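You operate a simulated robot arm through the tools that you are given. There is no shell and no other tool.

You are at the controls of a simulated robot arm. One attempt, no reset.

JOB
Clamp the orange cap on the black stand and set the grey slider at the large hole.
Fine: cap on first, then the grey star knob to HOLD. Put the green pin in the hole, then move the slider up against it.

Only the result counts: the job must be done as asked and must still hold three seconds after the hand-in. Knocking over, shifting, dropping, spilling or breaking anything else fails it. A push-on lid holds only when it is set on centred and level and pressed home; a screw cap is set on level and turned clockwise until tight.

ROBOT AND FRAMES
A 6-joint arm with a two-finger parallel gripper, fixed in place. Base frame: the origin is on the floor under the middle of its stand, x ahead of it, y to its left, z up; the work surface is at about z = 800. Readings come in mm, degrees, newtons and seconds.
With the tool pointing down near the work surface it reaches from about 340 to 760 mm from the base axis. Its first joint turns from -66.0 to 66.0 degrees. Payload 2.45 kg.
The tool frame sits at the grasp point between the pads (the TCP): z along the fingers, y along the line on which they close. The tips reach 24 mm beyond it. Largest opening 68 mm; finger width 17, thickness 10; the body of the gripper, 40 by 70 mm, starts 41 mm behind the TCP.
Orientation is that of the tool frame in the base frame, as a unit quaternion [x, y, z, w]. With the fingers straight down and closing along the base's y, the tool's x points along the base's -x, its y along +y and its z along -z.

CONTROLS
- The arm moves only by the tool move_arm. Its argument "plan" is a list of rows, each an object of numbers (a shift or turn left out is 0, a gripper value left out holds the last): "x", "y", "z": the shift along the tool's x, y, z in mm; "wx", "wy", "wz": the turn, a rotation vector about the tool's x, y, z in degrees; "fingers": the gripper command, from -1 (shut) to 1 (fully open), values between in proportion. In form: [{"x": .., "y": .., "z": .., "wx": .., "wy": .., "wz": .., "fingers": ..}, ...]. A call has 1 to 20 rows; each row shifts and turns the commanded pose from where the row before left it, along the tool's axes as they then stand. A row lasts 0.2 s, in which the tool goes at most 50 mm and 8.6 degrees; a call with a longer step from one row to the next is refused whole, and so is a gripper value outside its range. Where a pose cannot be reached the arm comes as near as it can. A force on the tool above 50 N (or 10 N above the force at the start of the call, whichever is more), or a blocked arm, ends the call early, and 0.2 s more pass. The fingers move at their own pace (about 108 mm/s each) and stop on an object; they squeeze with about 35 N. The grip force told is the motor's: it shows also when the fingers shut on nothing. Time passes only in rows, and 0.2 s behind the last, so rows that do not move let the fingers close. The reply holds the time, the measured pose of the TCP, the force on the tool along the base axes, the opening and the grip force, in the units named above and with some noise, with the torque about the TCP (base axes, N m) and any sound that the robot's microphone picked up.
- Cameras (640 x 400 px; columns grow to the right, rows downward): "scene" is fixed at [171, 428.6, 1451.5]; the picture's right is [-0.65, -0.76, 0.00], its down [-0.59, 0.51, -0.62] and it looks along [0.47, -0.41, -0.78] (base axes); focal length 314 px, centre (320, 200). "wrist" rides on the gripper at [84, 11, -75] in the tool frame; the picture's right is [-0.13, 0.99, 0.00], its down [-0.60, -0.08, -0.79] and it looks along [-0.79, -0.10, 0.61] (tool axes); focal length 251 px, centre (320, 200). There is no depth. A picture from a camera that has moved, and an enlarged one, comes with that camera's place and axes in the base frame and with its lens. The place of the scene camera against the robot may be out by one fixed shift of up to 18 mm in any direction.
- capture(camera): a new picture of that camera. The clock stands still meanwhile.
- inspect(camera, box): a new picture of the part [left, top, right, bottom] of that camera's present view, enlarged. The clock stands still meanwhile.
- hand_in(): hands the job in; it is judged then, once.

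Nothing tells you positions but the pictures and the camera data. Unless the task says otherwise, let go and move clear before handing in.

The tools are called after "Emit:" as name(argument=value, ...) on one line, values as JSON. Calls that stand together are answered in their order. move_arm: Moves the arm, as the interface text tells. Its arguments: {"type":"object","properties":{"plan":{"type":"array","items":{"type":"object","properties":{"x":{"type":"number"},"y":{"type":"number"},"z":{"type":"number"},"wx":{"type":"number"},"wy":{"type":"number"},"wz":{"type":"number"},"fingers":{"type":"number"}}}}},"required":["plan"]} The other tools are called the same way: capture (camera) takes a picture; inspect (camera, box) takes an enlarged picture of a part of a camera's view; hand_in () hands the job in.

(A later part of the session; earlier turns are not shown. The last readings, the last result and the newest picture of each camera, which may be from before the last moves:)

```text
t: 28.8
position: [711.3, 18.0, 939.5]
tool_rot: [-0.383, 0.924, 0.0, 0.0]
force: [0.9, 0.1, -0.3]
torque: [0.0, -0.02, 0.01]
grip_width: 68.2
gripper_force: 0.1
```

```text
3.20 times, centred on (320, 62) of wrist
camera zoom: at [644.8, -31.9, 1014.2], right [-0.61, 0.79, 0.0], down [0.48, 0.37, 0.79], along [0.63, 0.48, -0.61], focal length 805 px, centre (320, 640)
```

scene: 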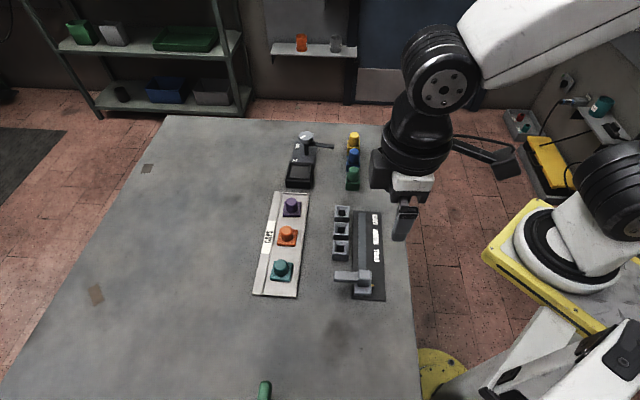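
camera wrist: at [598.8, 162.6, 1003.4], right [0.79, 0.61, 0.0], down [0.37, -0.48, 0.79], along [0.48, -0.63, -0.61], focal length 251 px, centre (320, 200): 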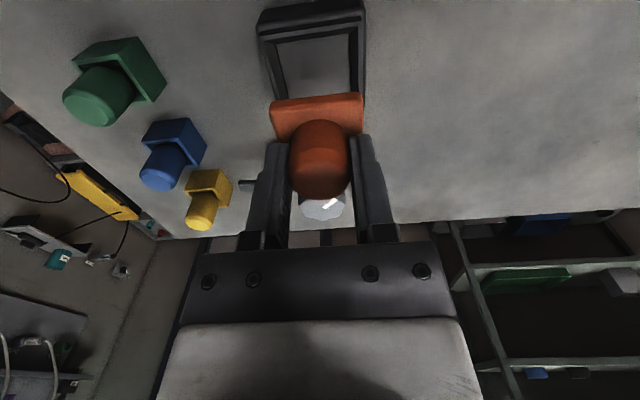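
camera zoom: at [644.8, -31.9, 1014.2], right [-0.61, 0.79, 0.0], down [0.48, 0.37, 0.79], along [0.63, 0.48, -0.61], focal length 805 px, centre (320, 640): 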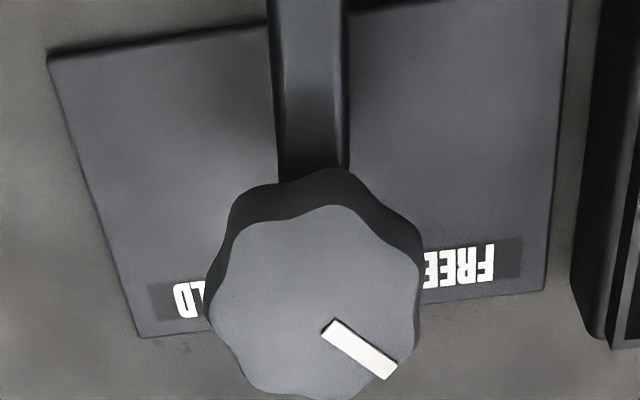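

The knob is about 1 mm to the tool's −y side. I'll centre on it, go down so the tips straddle the knob just below its top, and grip it.

Emit:
move_arm(plan=[{"y": -1.0, "z": 20}, {"z": 20}, {"z": 12}, {"z": 6}, {}])

Emit:
inspect(camera="wrist", box=[180, 50, 460, 225])

Emit:
inspect(camera="scene", box=[280, 110, 350, 180])

```text
t: 30.0
position: [710.8, 18.1, 882.7]
tool_rot: [-0.382, 0.924, -0.001, 0.0]
force: [-0.8, -0.6, 0.3]
torque: [-0.03, -0.01, -0.02]
grip_width: 68.0
gripper_force: 0.1
```

```text
2.29 times, centred on (320, 138) of wrist
camera zoom: at [645.0, -32.5, 956.3], right [-0.61, 0.79, 0.0], down [0.48, 0.37, 0.79], along [0.63, 0.48, -0.61], focal length 575 px, centre (320, 343)
```

zoom: 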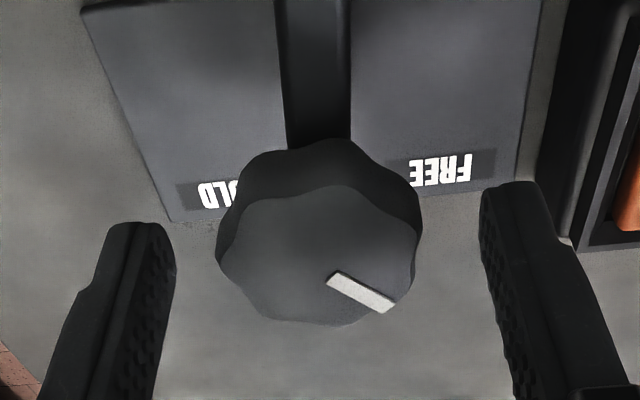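

```text
5.71 times, centred on (315, 145) of scene
camera zoom: at [171.0, 428.6, 1451.5], right [-0.65, -0.76, 0.0], down [-0.59, 0.51, -0.62], along [0.47, -0.41, -0.78], focal length 1795 px, centre (349, 514)
```

zoom: 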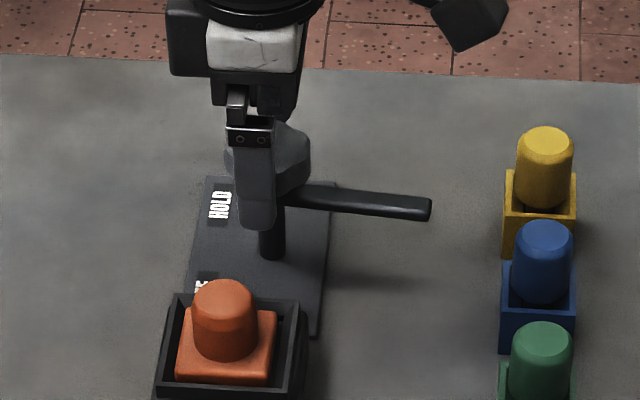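

The fingers straddle the knob at the right height, so I'll close on it.

Emit:
move_arm(plan=[{"fingers": -1}, {"fingers": -1}, {"fingers": -1}, {}])

Emit:
inspect(camera="wrist", box=[180, 50, 460, 225])

```text
t: 31.0
position: [710.4, 17.4, 881.1]
tool_rot: [-0.382, 0.924, 0.0, 0.0]
force: [-2.2, 1.7, -0.6]
torque: [-0.24, -0.25, -0.05]
grip_width: 41.3
gripper_force: 44.9
```

```text
2.29 times, centred on (320, 138) of wrist
camera zoom: at [644.8, -32.4, 956.4], right [-0.61, 0.79, 0.0], down [0.48, 0.37, 0.79], along [0.63, 0.48, -0.61], focal length 575 px, centre (320, 343)
```

zoom: 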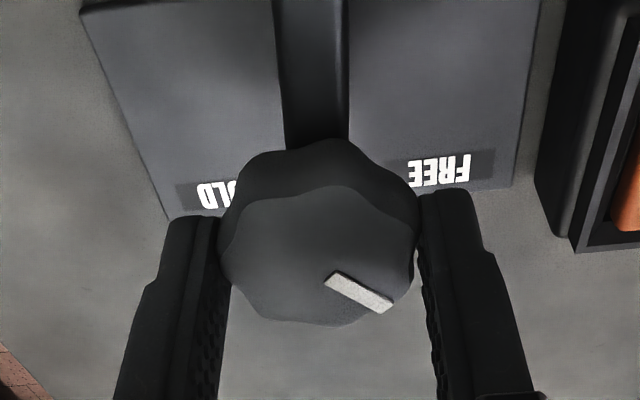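

Gripped well. I'll turn clockwise in stages and watch the torque.

Emit:
move_arm(plan=[{"wz": 5}, {"wz": 5}, {"wz": 5}, {"wz": 5}, {"wz": 5}, {"wz": 5}])

Emit:
inspect(camera="wrist", box=[180, 50, 460, 225])

Emit:
inspect(camera="scene", box=[280, 110, 350, 190])

```text
t: 32.4
position: [710.8, 17.7, 881.1]
tool_rot: [-0.129, 0.992, 0.0, 0.0]
force: [-3.2, -2.5, -2.0]
torque: [0.12, 0.21, -0.03]
grip_width: 40.9
gripper_force: 44.9
```

```text
2.29 times, centred on (320, 138) of wrist
camera zoom: at [628.4, 7.8, 956.4], right [-0.13, 0.99, 0.0], down [0.61, 0.08, 0.79], along [0.79, 0.1, -0.61], focal length 575 px, centre (320, 343)
```

zoom: 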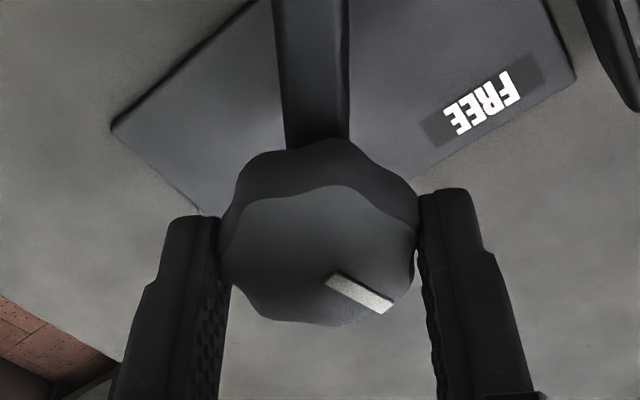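

```text
5.00 times, centred on (315, 150) of scene
camera zoom: at [171.0, 428.5, 1451.5], right [-0.65, -0.76, 0.0], down [-0.59, 0.51, -0.62], along [0.47, -0.41, -0.78], focal length 1571 px, centre (345, 450)
```

zoom: 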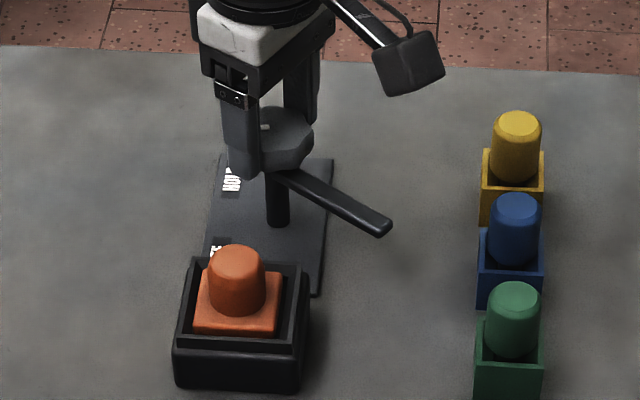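

The arm swings with the knob. I'll continue.

Emit:
move_arm(plan=[{"wz": 5}, {"wz": 5}, {"wz": 5}, {"wz": 5}, {"wz": 5}, {"wz": 5}])

Emit:
inspect(camera="wrist", box=[180, 0, 460, 175])

Emit:
inspect(camera="scene", box=[280, 120, 340, 190])

```text
t: 33.8
position: [711.6, 17.9, 881.9]
tool_rot: [0.132, 0.991, 0.0, 0.0]
force: [-6.4, -10.0, -1.4]
torque: [0.46, 0.98, 0.04]
grip_width: 40.8
gripper_force: 44.9
```

```text
2.29 times, centred on (320, 88) of wrist
camera zoom: at [634.2, 50.8, 956.4], right [0.39, 0.92, 0.0], down [0.56, -0.23, 0.79], along [0.73, -0.31, -0.61], focal length 575 px, centre (320, 457)
```

zoom: 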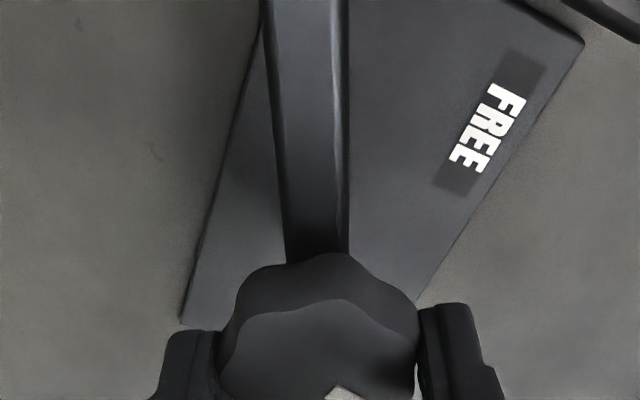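

```text
5.71 times, centred on (310, 155) of scene
camera zoom: at [170.9, 428.3, 1451.6], right [-0.65, -0.76, 0.0], down [-0.59, 0.51, -0.62], along [0.47, -0.41, -0.78], focal length 1795 px, centre (377, 457)
```

zoom: 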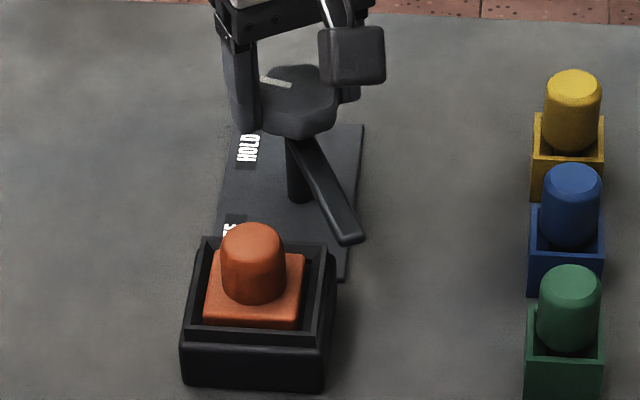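

There's about 12 N of side load from a small axis offset. I'll relieve it by shifting slightly, then keep turning.

Emit:
move_arm(plan=[{"x": 0.2, "y": -0.7}, {"wz": 5}, {"wz": 5}, {"wz": 5}, {}])

Emit:
inspect(camera="scene", box=[280, 120, 340, 190])

Emit:
inspect(camera="wrist", box=[180, 0, 460, 175])

```text
t: 35.0
position: [711.4, 17.2, 882.0]
tool_rot: [0.26, 0.966, 0.0, 0.0]
force: [-5.2, -10.7, -2.9]
torque: [-0.03, -0.2, 0.01]
grip_width: 41.3
gripper_force: 44.6
```

```text
5.71 times, centred on (310, 155) of scene
camera zoom: at [170.9, 428.3, 1451.6], right [-0.65, -0.76, 0.0], down [-0.59, 0.51, -0.62], along [0.47, -0.41, -0.78], focal length 1795 px, centre (377, 457)
```

zoom: 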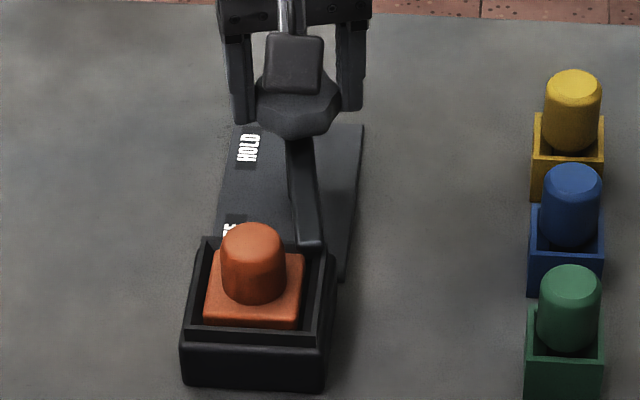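

```text
2.29 times, centred on (320, 88) of wrist
camera zoom: at [645.1, 69.6, 956.3], right [0.61, 0.79, 0.0], down [0.48, -0.37, 0.79], along [0.63, -0.48, -0.61], focal length 575 px, centre (320, 457)
```

zoom: 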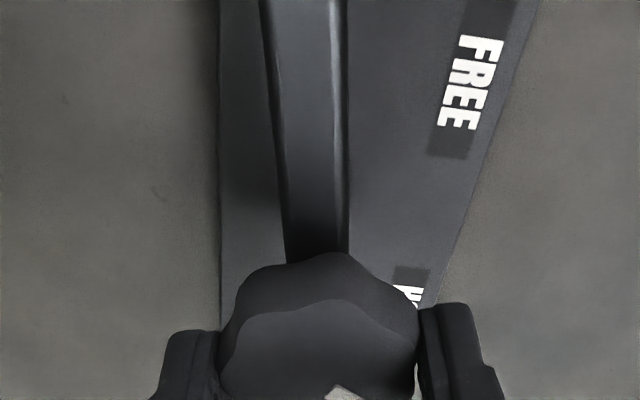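

75° done. I'll relieve the side load again and finish the last 15°.

Emit:
move_arm(plan=[{"y": -0.7}, {"wz": 4}, {"wz": 4}, {"wz": 4}, {}])

Emit:
inspect(camera="scene", box=[280, 120, 340, 190])

Emit:
inspect(camera="wrist", box=[180, 0, 460, 175])

```text
t: 36.2
position: [711.2, 16.3, 882.6]
tool_rot: [0.36, 0.933, 0.0, 0.001]
force: [-3.2, -5.4, -5.9]
torque: [-0.55, -0.65, 0.0]
grip_width: 41.1
gripper_force: 44.7
```

```text
5.71 times, centred on (310, 155) of scene
camera zoom: at [171.0, 428.5, 1451.5], right [-0.65, -0.76, 0.0], down [-0.59, 0.51, -0.62], along [0.47, -0.41, -0.78], focal length 1795 px, centre (377, 457)
```

zoom: 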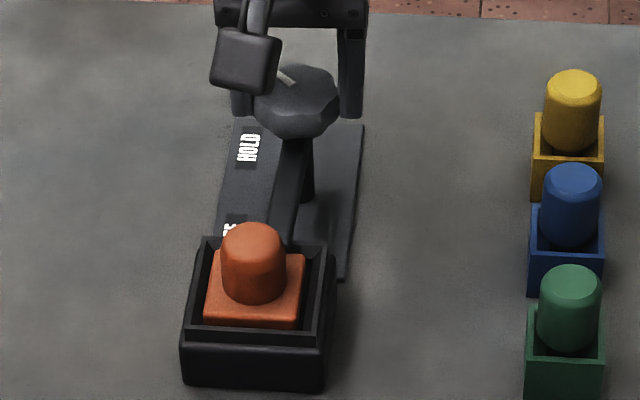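

```text
2.29 times, centred on (320, 88) of wrist
camera zoom: at [657.2, 82.3, 956.4], right [0.76, 0.65, 0.0], down [0.4, -0.46, 0.79], along [0.51, -0.6, -0.61], focal length 575 px, centre (320, 457)
```

zoom: 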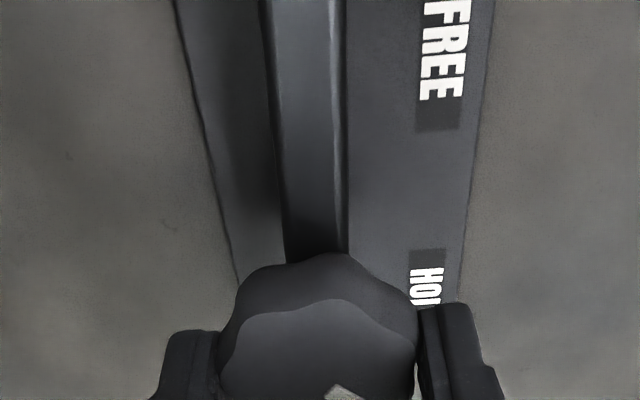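

87° turned. I'll go a few more degrees to reach HOLD and check for a stop.

Emit:
move_arm(plan=[{"wz": 2}, {"wz": 2}, {}])

Emit:
inspect(camera="wrist", box=[180, 50, 460, 225])

Emit:
inspect(camera="scene", box=[290, 130, 330, 180])

```text
t: 37.0
position: [712.0, 16.9, 882.3]
tool_rot: [0.391, 0.92, 0.0, 0.0]
force: [2.2, -5.5, -5.2]
torque: [-0.02, 0.52, 0.33]
grip_width: 41.1
gripper_force: 44.5
```

```text
2.29 times, centred on (320, 138) of wrist
camera zoom: at [661.7, 85.9, 956.4], right [0.8, 0.59, 0.0], down [0.36, -0.49, 0.79], along [0.47, -0.64, -0.61], focal length 575 px, centre (320, 343)
```

zoom: 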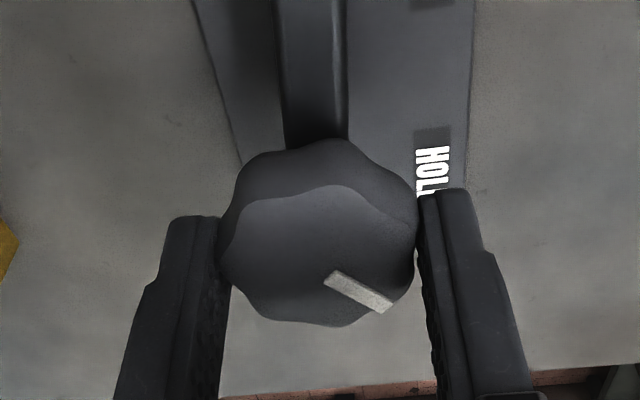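

```text
8.00 times, centred on (310, 155) of scene
camera zoom: at [171.2, 428.4, 1451.5], right [-0.65, -0.76, 0.0], down [-0.59, 0.51, -0.62], along [0.47, -0.41, -0.78], focal length 2513 px, centre (400, 560)
```

zoom: 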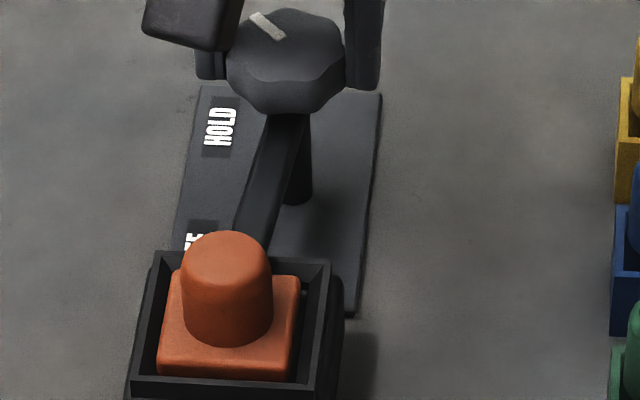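

A resisting torque (0.33 N·m) has appeared at about 91°, which looks like the end stop. I'll push one degree more to confirm.

Emit:
move_arm(plan=[{"wz": 1}, {}])

```text
t: 37.6
position: [711.1, 17.1, 881.9]
tool_rot: [0.4, 0.917, 0.0, 0.001]
force: [-2.6, -4.2, -2.4]
torque: [-0.22, 0.06, 0.2]
grip_width: 40.9
gripper_force: 44.4
```

Emit:
move_arm(plan=[{"wz": 1.5}, {}])

Emit:
inspect(camera="scene", box=[290, 130, 330, 180])

Emit:
inspect(camera="wrist", box=[180, 50, 460, 225])

```text
t: 38.2
position: [711.2, 17.3, 882.2]
tool_rot: [0.411, 0.911, 0.0, 0.0]
force: [-4.0, -5.9, 0.2]
torque: [0.03, 0.12, 0.29]
grip_width: 40.6
gripper_force: 44.7
```

```text
8.00 times, centred on (310, 155) of scene
camera zoom: at [170.9, 428.4, 1451.6], right [-0.65, -0.76, 0.0], down [-0.59, 0.51, -0.62], along [0.47, -0.41, -0.78], focal length 2513 px, centre (400, 560)
```

zoom: 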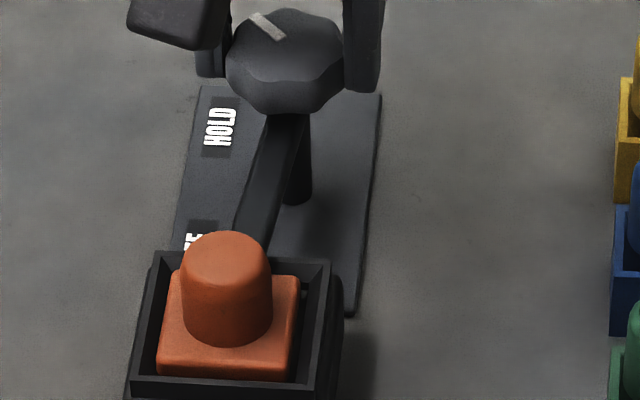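

```text
2.29 times, centred on (320, 138) of wrist
camera zoom: at [664.7, 88.0, 956.4], right [0.83, 0.56, 0.0], down [0.34, -0.51, 0.79], along [0.44, -0.66, -0.61], focal length 575 px, centre (320, 343)
```

zoom: 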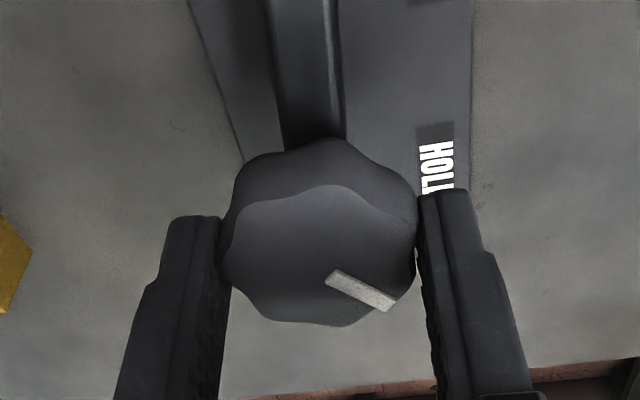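

The scene picture shows the knob didn't move any further while the tool turned, so it's on its HOLD stop. I'll release and rise straight up.

Emit:
move_arm(plan=[{"wz": -1.5}, {"fingers": 1}, {"fingers": 1}, {"z": -10}, {"z": -20}, {"z": -30}, {"z": -30}, {}])

Emit:
inspect(camera="scene", box=[280, 120, 340, 190])

Emit:
capture(camera="wrist")

Emit:
inspect(camera="wrist", box=[200, 0, 440, 150])

```text
t: 40.0
position: [710.7, 16.2, 971.6]
tool_rot: [0.399, 0.917, 0.0, 0.0]
force: [0.2, 0.2, -0.5]
torque: [0.0, -0.02, 0.01]
grip_width: 68.1
gripper_force: 0.0
```

```text
5.71 times, centred on (310, 155) of scene
camera zoom: at [171.0, 428.6, 1451.5], right [-0.65, -0.76, 0.0], down [-0.59, 0.51, -0.62], along [0.47, -0.41, -0.78], focal length 1795 px, centre (377, 457)
```

zoom: 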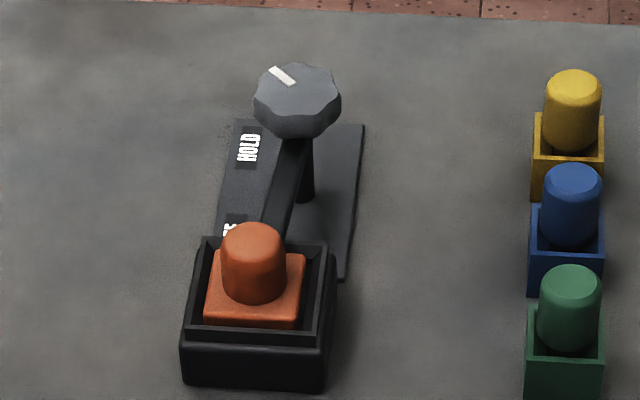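

```text
taken
camera wrist: at [662.6, 86.5, 1046.1], right [0.81, 0.58, 0.0], down [0.35, -0.5, 0.79], along [0.46, -0.65, -0.61], focal length 251 px, centre (320, 200)
```

wrist: 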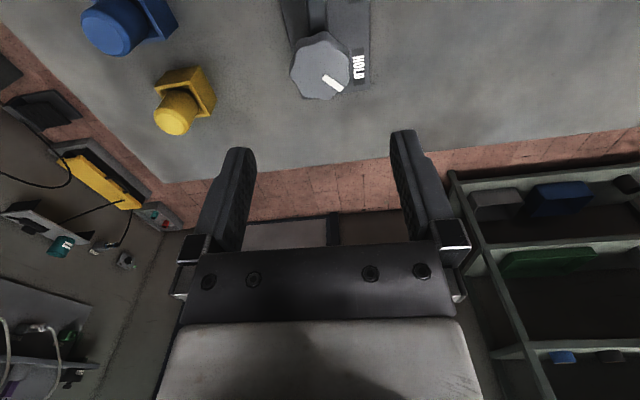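

```text
2.67 times, centred on (320, 75) of wrist
camera zoom: at [662.6, 86.5, 1046.1], right [0.81, 0.58, 0.0], down [0.35, -0.5, 0.79], along [0.46, -0.65, -0.61], focal length 670 px, centre (320, 533)
```

zoom: 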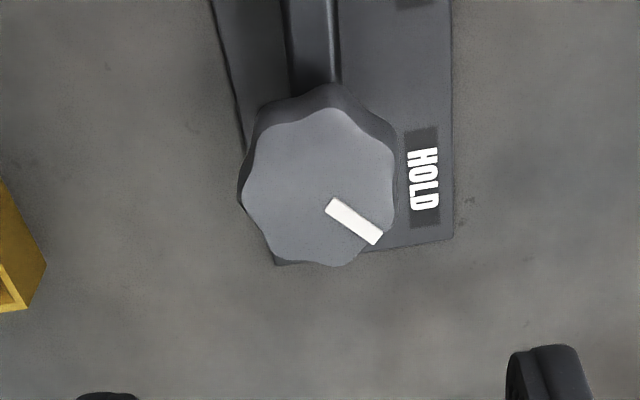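

The knob points at HOLD, the arm is over the cap's base, and the cap hasn't moved. Next I'll hover over the green pin near (545, −8).

Emit:
move_arm(plan=[{"x": 23.9, "y": -34.5, "z": 3}, {"x": 23.9, "y": -34.5, "z": 3}, {"x": 23.9, "y": -34.5, "z": 3}, {"x": 23.9, "y": -34.5, "z": 3}, {}])

Emit:
capture(camera="wrist")

Emit:
inspect(camera="wrist", box=[200, 0, 440, 150])

```text
t: 41.2
position: [544.9, -7.1, 960.3]
tool_rot: [0.4, 0.917, 0.0, 0.0]
force: [-0.1, 0.4, 0.8]
torque: [0.01, -0.02, -0.03]
grip_width: 68.1
gripper_force: 0.1
```

```text
taken
camera wrist: at [496.0, 62.2, 1034.7], right [0.81, 0.58, 0.0], down [0.35, -0.5, 0.79], along [0.46, -0.65, -0.61], focal length 251 px, centre (320, 200)
```

wrist: 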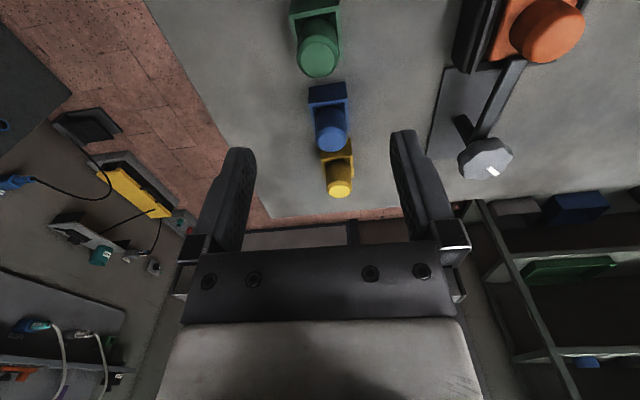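

```text
2.67 times, centred on (320, 75) of wrist
camera zoom: at [496.0, 62.2, 1034.7], right [0.81, 0.58, 0.0], down [0.35, -0.5, 0.79], along [0.46, -0.65, -0.61], focal length 670 px, centre (320, 533)
```

zoom: 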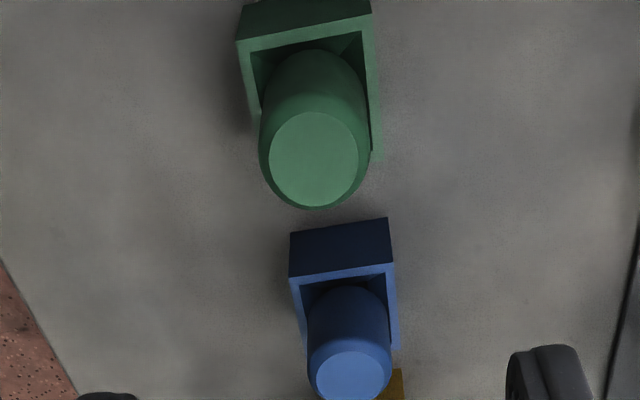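

The green pin is a roughly 27 mm cylinder standing in a square cup. I'll come lower for a second measurement of its position and height.

Emit:
move_arm(plan=[{"wz": -2}, {"x": 6, "z": 20}, {"z": 20}, {"z": 15}, {}])

Emit:
inspect(camera="wrist", box=[200, 0, 440, 150])

Emit:
inspect(camera="scene", box=[320, 110, 400, 190])

```text
t: 42.4
position: [541.5, -4.2, 905.1]
tool_rot: [0.383, 0.924, 0.0, 0.0]
force: [-0.1, 0.3, -1.1]
torque: [0.0, 0.02, -0.01]
grip_width: 67.9
gripper_force: 0.1
```

```text
2.67 times, centred on (320, 75) of wrist
camera zoom: at [490.0, 64.9, 979.3], right [0.79, 0.61, 0.0], down [0.37, -0.48, 0.79], along [0.48, -0.63, -0.61], focal length 670 px, centre (320, 533)
```

zoom: 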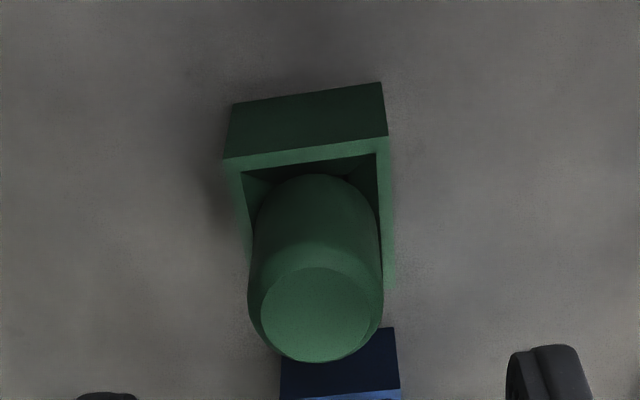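

```text
5.00 times, centred on (360, 150) of scene
camera zoom: at [171.0, 428.6, 1451.5], right [-0.65, -0.76, 0.0], down [-0.59, 0.51, -0.62], along [0.47, -0.41, -0.78], focal length 1571 px, centre (120, 450)
```

zoom: 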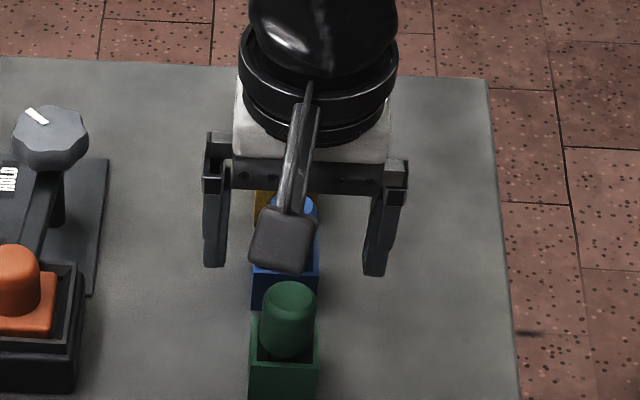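

Green pin measured: 2.2 mm ahead in tool x and −0.7 mm in y, with its top at z≈859 and the cup rim at z≈830. I'll go down to grip it just above the cup rim.

Emit:
move_arm(plan=[{"x": 2.2, "y": -0.7, "z": 10}, {"z": 15}, {"z": 12}, {"z": 9}, {}])

Emit:
inspect(camera="wrist", box=[180, 50, 460, 225])

Emit:
inspect(camera="scene", box=[320, 110, 400, 190])

```text
t: 43.6
position: [538.2, -1.8, 858.1]
tool_rot: [0.383, 0.924, 0.0, 0.0]
force: [-0.1, -0.8, -0.1]
torque: [0.02, 0.0, -0.02]
grip_width: 68.2
gripper_force: 0.1
```

```text
2.29 times, centred on (320, 138) of wrist
camera zoom: at [488.2, 66.0, 932.9], right [0.79, 0.61, 0.0], down [0.37, -0.48, 0.79], along [0.48, -0.63, -0.61], focal length 575 px, centre (320, 343)
```

zoom: 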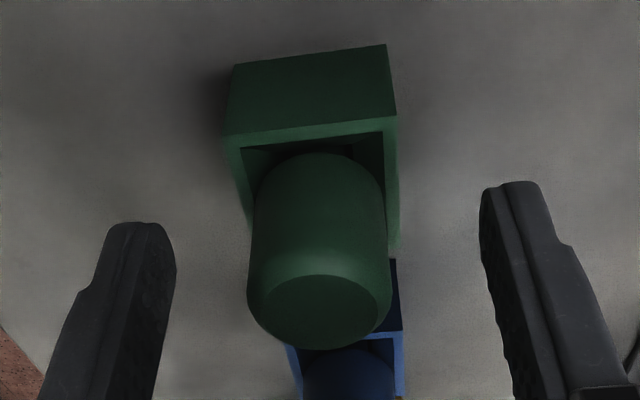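

```text
5.00 times, centred on (360, 150) of scene
camera zoom: at [171.0, 428.6, 1451.5], right [-0.65, -0.76, 0.0], down [-0.59, 0.51, -0.62], along [0.47, -0.41, -0.78], focal length 1571 px, centre (120, 450)
```

zoom: 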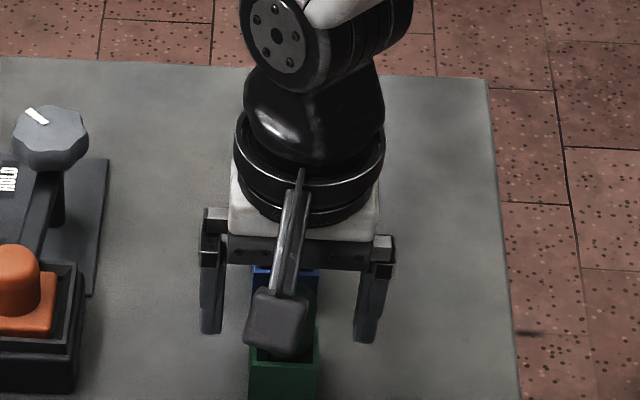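

Emit:
move_arm(plan=[{"fingers": -1}, {"fingers": -1}, {"fingers": -1}, {"z": -3}, {"z": -8}, {}])

Emit:
inspect(camera="scene", box=[320, 110, 400, 190])

Emit:
inspect(camera="wrist", box=[180, 0, 460, 175])

```text
t: 45.0
position: [538.9, -1.6, 870.3]
tool_rot: [0.384, 0.923, 0.0, 0.0]
force: [-0.7, -0.9, -0.5]
torque: [0.0, 0.0, -0.02]
grip_width: 25.8
gripper_force: 34.9
```

```text
5.00 times, centred on (360, 150) of scene
camera zoom: at [171.0, 428.6, 1451.5], right [-0.65, -0.76, 0.0], down [-0.59, 0.51, -0.62], along [0.47, -0.41, -0.78], focal length 1571 px, centre (120, 450)
```

zoom: 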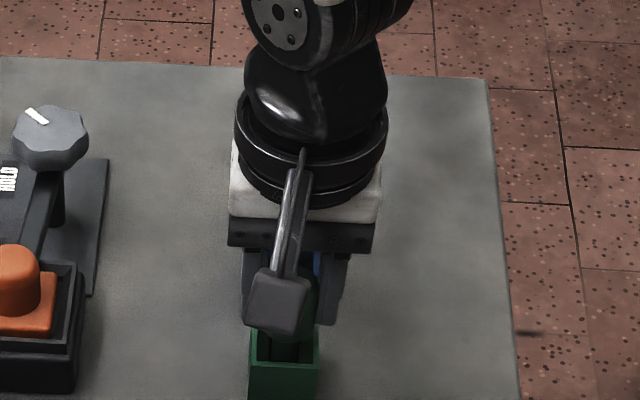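

```text
2.29 times, centred on (320, 88) of wrist
camera zoom: at [488.4, 66.3, 944.6], right [0.79, 0.61, 0.0], down [0.37, -0.48, 0.79], along [0.48, -0.63, -0.61], focal length 575 px, centre (320, 457)
```

zoom: 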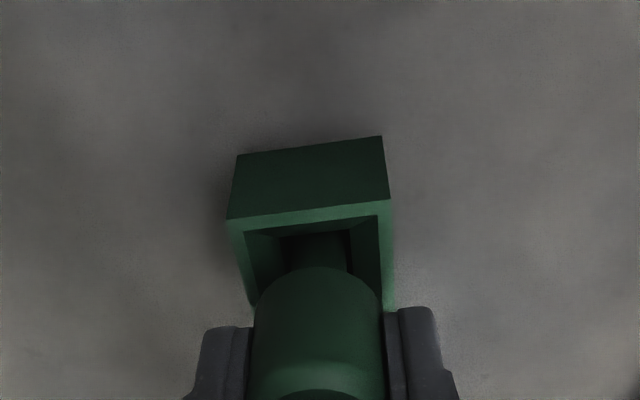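

The pin lifts freely, and a narrower shank is showing below the head. I'll keep raising it until it is clear of the cup.

Emit:
move_arm(plan=[{"z": -15}, {"z": -20}, {"z": -25}, {"z": -25}, {}])

Emit:
inspect(camera="scene", box=[320, 80, 400, 190])

Emit:
inspect(camera="wrist", box=[180, 0, 460, 175])

```text
t: 46.2
position: [538.2, -2.2, 954.6]
tool_rot: [0.384, 0.923, 0.0, 0.0]
force: [0.1, -0.8, -0.8]
torque: [0.01, -0.01, -0.04]
grip_width: 25.8
gripper_force: 35.6
```

```text
3.64 times, centred on (360, 135) of scene
camera zoom: at [171.0, 428.6, 1451.5], right [-0.65, -0.76, 0.0], down [-0.59, 0.51, -0.62], along [0.47, -0.41, -0.78], focal length 1142 px, centre (174, 436)
```

zoom: 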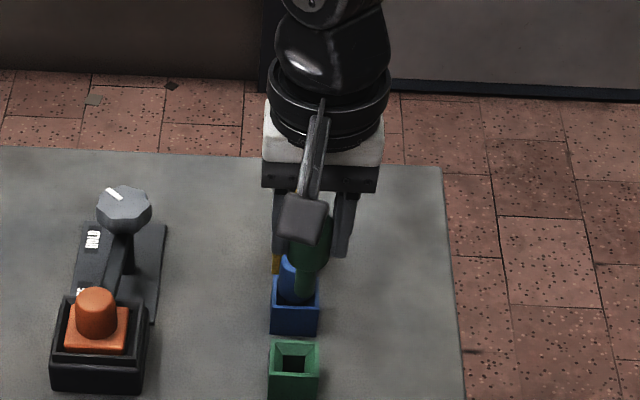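

```text
2.29 times, centred on (320, 88) of wrist
camera zoom: at [487.4, 66.4, 1029.0], right [0.79, 0.61, 0.0], down [0.37, -0.48, 0.79], along [0.48, -0.63, -0.61], focal length 575 px, centre (320, 457)
```

zoom: 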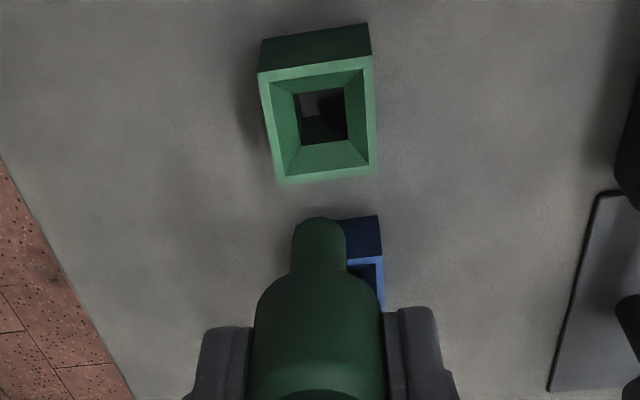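

The pin has a 26 mm head and a shank about 14 mm thick and 29 mm long. I'll carry it over to the LARGE hole, estimated at (479, 95), and measure the hole from above.

Emit:
move_arm(plan=[{"x": 27.6, "y": 6.6}, {"x": 27.6, "y": 6.7}, {"x": 27.6, "y": 6.7}, {"x": 27.6, "y": 6.6}, {}])

Emit:
capture(camera="wrist")

Emit:
inspect(camera="wrist", box=[220, 0, 420, 125])

Emit:
inspect(camera="scene", box=[310, 150, 400, 310])

```text
t: 47.4
position: [478.9, 94.6, 955.6]
tool_rot: [0.384, 0.923, 0.0, 0.0]
force: [1.0, 0.2, 0.2]
torque: [0.01, 0.01, 0.02]
grip_width: 26.1
gripper_force: 35.1
```

```text
taken
camera wrist: at [429.2, 163.5, 1029.5], right [0.79, 0.61, 0.0], down [0.37, -0.48, 0.79], along [0.48, -0.63, -0.61], focal length 251 px, centre (320, 200)
```

wrist: 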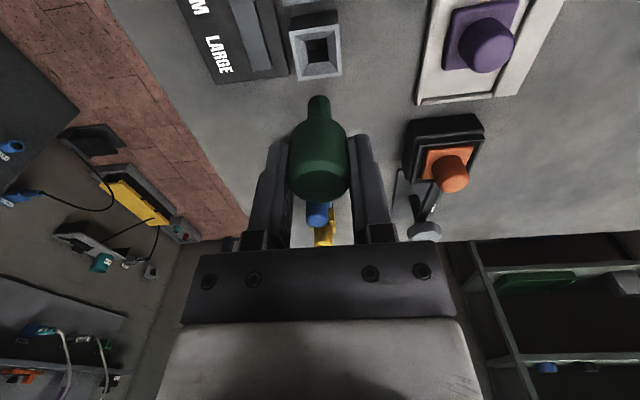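

```text
3.20 times, centred on (320, 62) of wrist
camera zoom: at [429.2, 163.5, 1029.5], right [0.79, 0.61, 0.0], down [0.37, -0.48, 0.79], along [0.48, -0.63, -0.61], focal length 805 px, centre (320, 640)
```

zoom: 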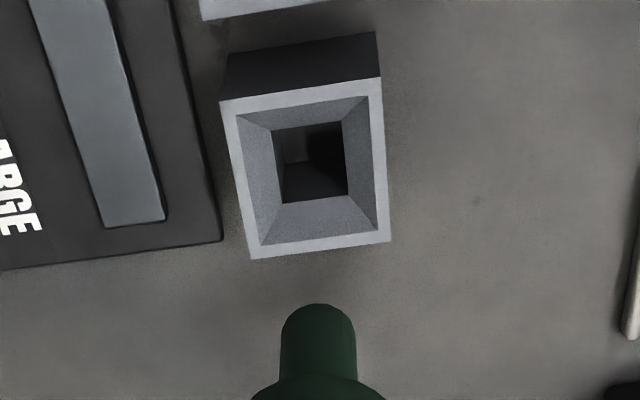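

```text
2.50 times, centred on (355, 230) of scene
camera zoom: at [170.9, 428.6, 1451.5], right [-0.65, -0.76, 0.0], down [-0.59, 0.51, -0.62], along [0.47, -0.41, -0.78], focal length 785 px, centre (232, 125)
```

zoom: 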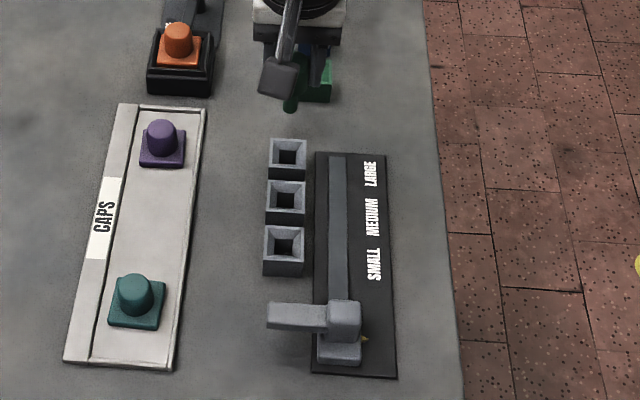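

Let me compare the three holes and the labels closely before committing.

Emit:
inspect(camera="scene", box=[325, 195, 395, 270])

Emit:
inspect(camera="wrist", box=[160, 0, 360, 125])

```text
5.33 times, centred on (360, 232) of scene
camera zoom: at [170.9, 428.6, 1451.5], right [-0.65, -0.76, 0.0], down [-0.59, 0.51, -0.62], along [0.47, -0.41, -0.78], focal length 1676 px, centre (107, 27)
```

zoom: 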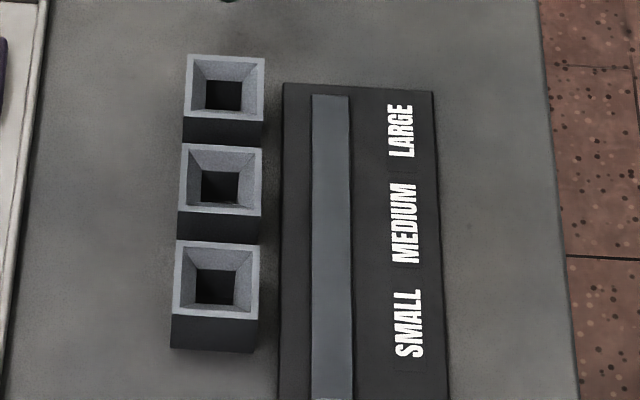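

```text
3.20 times, centred on (260, 62) of wrist
camera zoom: at [429.2, 163.5, 1029.5], right [0.79, 0.61, 0.0], down [0.37, -0.48, 0.79], along [0.48, -0.63, -0.61], focal length 805 px, centre (512, 640)
```

zoom: 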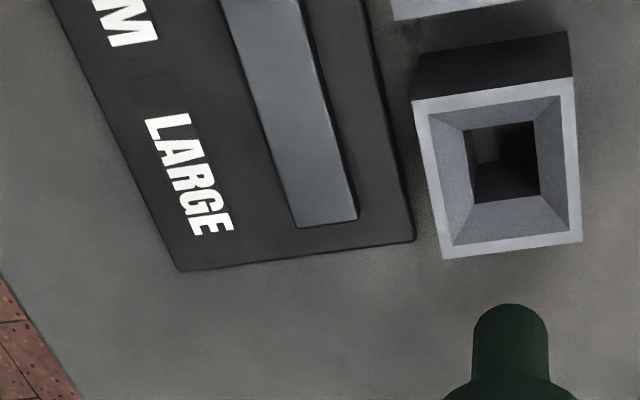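

All three holes are alike, and the LARGE label lines up exactly with the far hole. Comparing it with the empty cup's view, the hole is only about 2 mm to the tool's −y side, so I'll shift and lower to just above the rim.

Emit:
move_arm(plan=[{"y": -2.0, "z": 15}, {"z": 20}, {"z": 15}, {"z": 10}, {}])

Emit:
inspect(camera="wrist", box=[240, 30, 400, 130])

Emit:
inspect(camera="scene", box=[315, 170, 375, 250])

```text
t: 48.6
position: [478.5, 94.0, 894.0]
tool_rot: [0.383, 0.924, 0.0, 0.0]
force: [0.6, -0.1, 0.3]
torque: [-0.01, 0.02, 0.01]
grip_width: 25.8
gripper_force: 34.9
```

```text
4.00 times, centred on (320, 80) of wrist
camera zoom: at [427.7, 162.0, 969.2], right [0.79, 0.61, 0.0], down [0.37, -0.48, 0.79], along [0.48, -0.63, -0.61], focal length 1006 px, centre (320, 680)
```

zoom: 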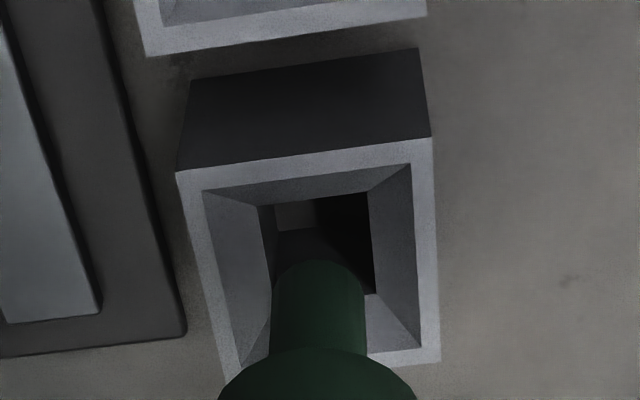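

```text
5.00 times, centred on (345, 210) of scene
camera zoom: at [171.0, 428.6, 1451.5], right [-0.65, -0.76, 0.0], down [-0.59, 0.51, -0.62], along [0.47, -0.41, -0.78], focal length 1571 px, centre (195, 150)
```

zoom: 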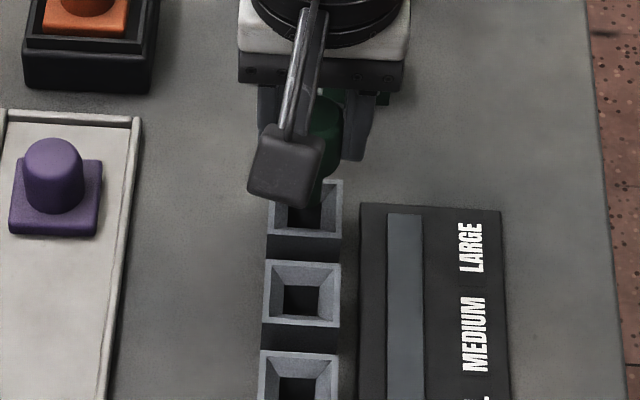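

The hole is aligned with the pin within about 1 mm, and the funnel will take up the rest. I'll lower slowly, watching the force.

Emit:
move_arm(plan=[{"z": 5}, {"z": 4}, {"z": 4}, {}])

Emit:
inspect(camera="wrist", box=[240, 50, 400, 150])

```text
t: 49.6
position: [477.4, 94.4, 883.0]
tool_rot: [0.384, 0.923, 0.0, 0.0]
force: [-0.6, 0.7, -0.4]
torque: [-0.01, 0.0, 0.02]
grip_width: 25.9
gripper_force: 34.5
```

```text
4.00 times, centred on (320, 100) of wrist
camera zoom: at [427.4, 162.3, 956.4], right [0.79, 0.61, 0.0], down [0.37, -0.48, 0.79], along [0.48, -0.63, -0.61], focal length 1006 px, centre (320, 600)
```

zoom: 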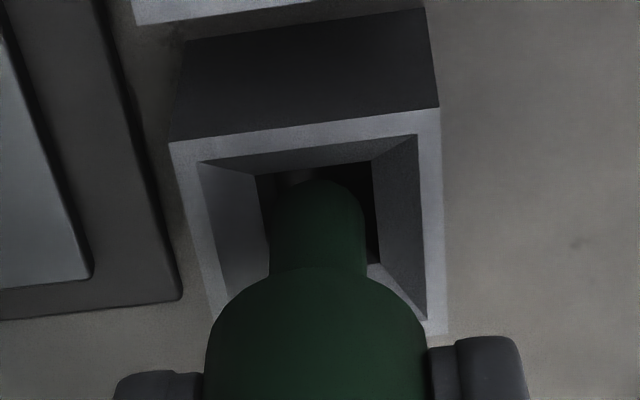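

Emit:
move_arm(plan=[{"z": 3}, {"z": 3}, {"z": 3}, {}])

Emit:
inspect(camera="wrist", box=[240, 50, 400, 150])

```text
t: 50.6
position: [478.1, 93.6, 873.6]
tool_rot: [0.384, 0.923, -0.001, 0.0]
force: [-0.7, 0.6, 0.2]
torque: [-0.01, 0.0, 0.01]
grip_width: 26.1
gripper_force: 34.8
```

```text
4.00 times, centred on (320, 100) of wrist
camera zoom: at [427.4, 161.8, 947.3], right [0.79, 0.61, 0.0], down [0.37, -0.48, 0.79], along [0.48, -0.63, -0.61], focal length 1006 px, centre (320, 600)
```

zoom: 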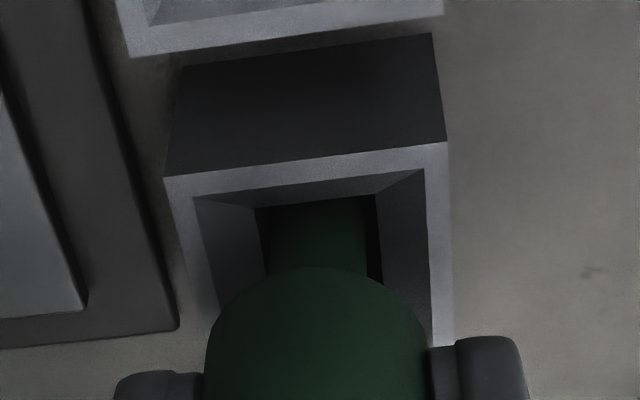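

The shank is entering the square hole without contact. I'll continue down.

Emit:
move_arm(plan=[{"z": 3}, {"z": 3}, {"z": 3}, {"z": 2}, {}])

Emit:
inspect(camera="wrist", box=[240, 50, 400, 150])

```text
t: 51.8
position: [477.8, 94.3, 863.1]
tool_rot: [0.383, 0.924, 0.001, 0.001]
force: [0.4, 0.2, -0.7]
torque: [0.0, -0.01, -0.04]
grip_width: 25.8
gripper_force: 35.2
```

```text
4.00 times, centred on (320, 100) of wrist
camera zoom: at [427.7, 162.1, 936.7], right [0.79, 0.61, 0.0], down [0.37, -0.48, 0.79], along [0.48, -0.63, -0.61], focal length 1006 px, centre (320, 600)
```

zoom: 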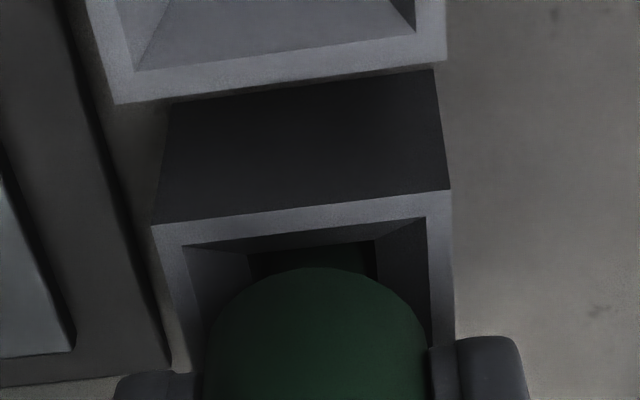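

Emit:
move_arm(plan=[{"z": 1.5}, {"z": 1.5}, {"z": 1}, {}])

Emit:
move_arm(plan=[{"z": 1}, {"z": 0.7}, {}])

Emit:
inspect(camera="wrist", box=[240, 50, 400, 150])

```text
t: 52.8
position: [478.2, 94.4, 858.7]
tool_rot: [0.383, 0.924, 0.001, 0.0]
force: [-1.3, -1.1, 6.2]
torque: [-0.05, 0.08, -0.01]
grip_width: 25.7
gripper_force: 34.9
```

```text
t: 53.6
position: [478.4, 93.7, 856.9]
tool_rot: [0.383, 0.924, 0.001, 0.002]
force: [-2.2, -2.2, 28.5]
torque: [-0.08, 0.19, 0.04]
grip_width: 26.1
gripper_force: 34.1
```

```text
4.00 times, centred on (320, 100) of wrist
camera zoom: at [427.7, 162.3, 931.5], right [0.79, 0.61, 0.0], down [0.37, -0.48, 0.79], along [0.48, -0.63, -0.61], focal length 1006 px, centre (320, 600)
```

zoom: 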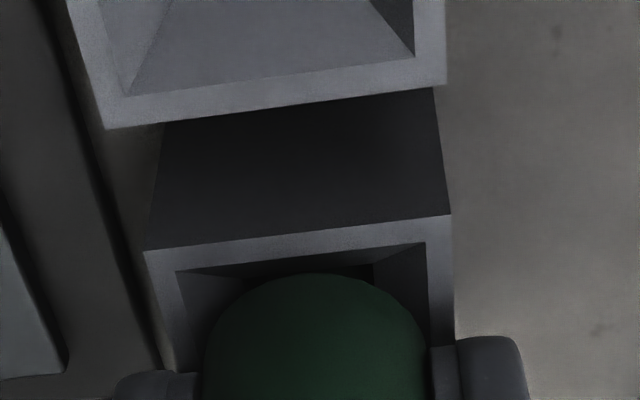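

It is seated at the same height as in its cup (TCP ≈ 858, 28 N of push). I'll unload, release, and rise.

Emit:
move_arm(plan=[{"z": -1.5}, {"fingers": 0.6}, {"fingers": 0.6}, {"z": -10}, {"z": -20}, {"z": -30}, {"z": -30}, {}])

Emit:
inspect(camera="wrist", box=[200, 0, 440, 150])

Emit:
inspect(camera="scene", box=[310, 170, 400, 310])

```text
t: 55.4
position: [479.5, 94.7, 949.1]
tool_rot: [0.384, 0.923, 0.0, 0.001]
force: [0.0, -0.1, 0.0]
torque: [0.01, -0.02, 0.02]
grip_width: 54.5
gripper_force: 0.1
```

```text
2.67 times, centred on (320, 75) of wrist
camera zoom: at [428.0, 162.0, 1022.7], right [0.79, 0.61, 0.0], down [0.37, -0.48, 0.79], along [0.48, -0.63, -0.61], focal length 670 px, centre (320, 533)
```

zoom: 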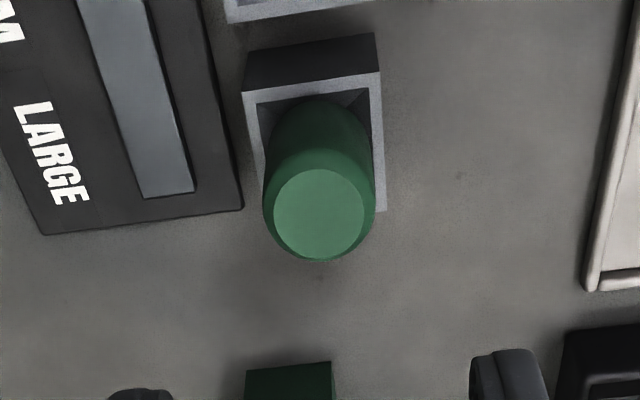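

```text
2.86 times, centred on (355, 240) of scene
camera zoom: at [170.9, 428.6, 1451.5], right [-0.65, -0.76, 0.0], down [-0.59, 0.51, -0.62], along [0.47, -0.41, -0.78], focal length 898 px, centre (220, 86)
```

zoom: 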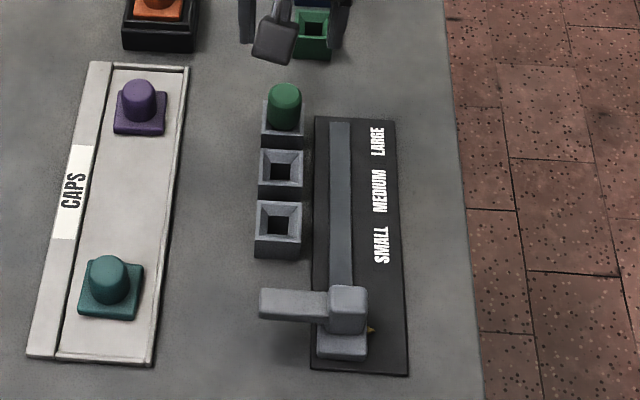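

The pin stands in the LARGE hole. Next is the slider: I'll hover above it at about (323, 179) to measure it.

Emit:
move_arm(plan=[{"x": 42.4, "y": -12.8}, {"x": 42.4, "y": -12.8}, {"x": 42.4, "y": -12.8}, {"x": 42.4, "y": -12.8}, {}])

Emit:
capture(camera="wrist")

Emit:
inspect(camera="wrist", box=[200, 0, 440, 150])

```text
t: 56.6
position: [322.2, 178.1, 947.8]
tool_rot: [0.383, 0.924, 0.0, -0.001]
force: [0.5, 0.1, 0.6]
torque: [-0.02, -0.04, 0.0]
grip_width: 54.3
gripper_force: 0.0
```

```text
taken
camera wrist: at [271.6, 245.8, 1022.5], right [0.79, 0.61, 0.0], down [0.37, -0.48, 0.79], along [0.48, -0.63, -0.61], focal length 251 px, centre (320, 200)
```

wrist: 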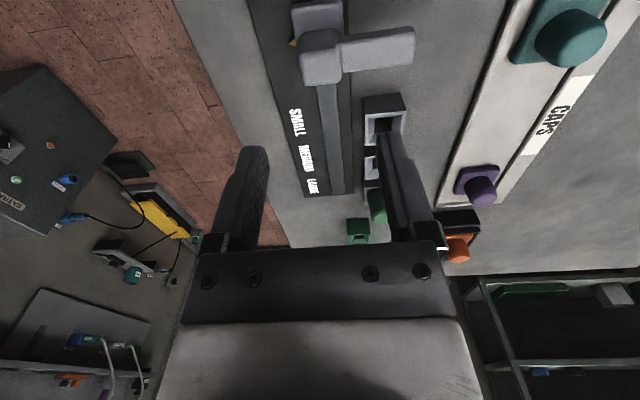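

```text
2.67 times, centred on (320, 75) of wrist
camera zoom: at [271.6, 245.8, 1022.5], right [0.79, 0.61, 0.0], down [0.37, -0.48, 0.79], along [0.48, -0.63, -0.61], focal length 670 px, centre (320, 533)
```

zoom: 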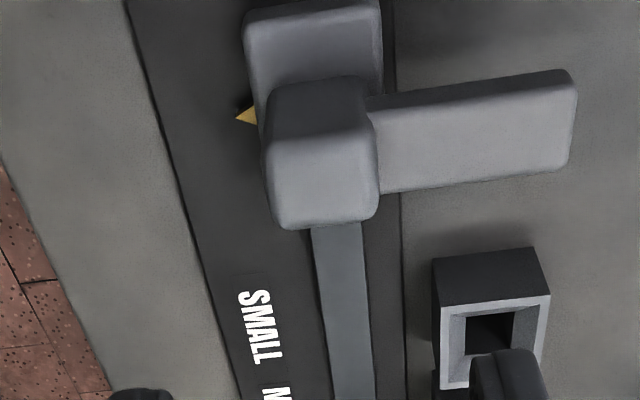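

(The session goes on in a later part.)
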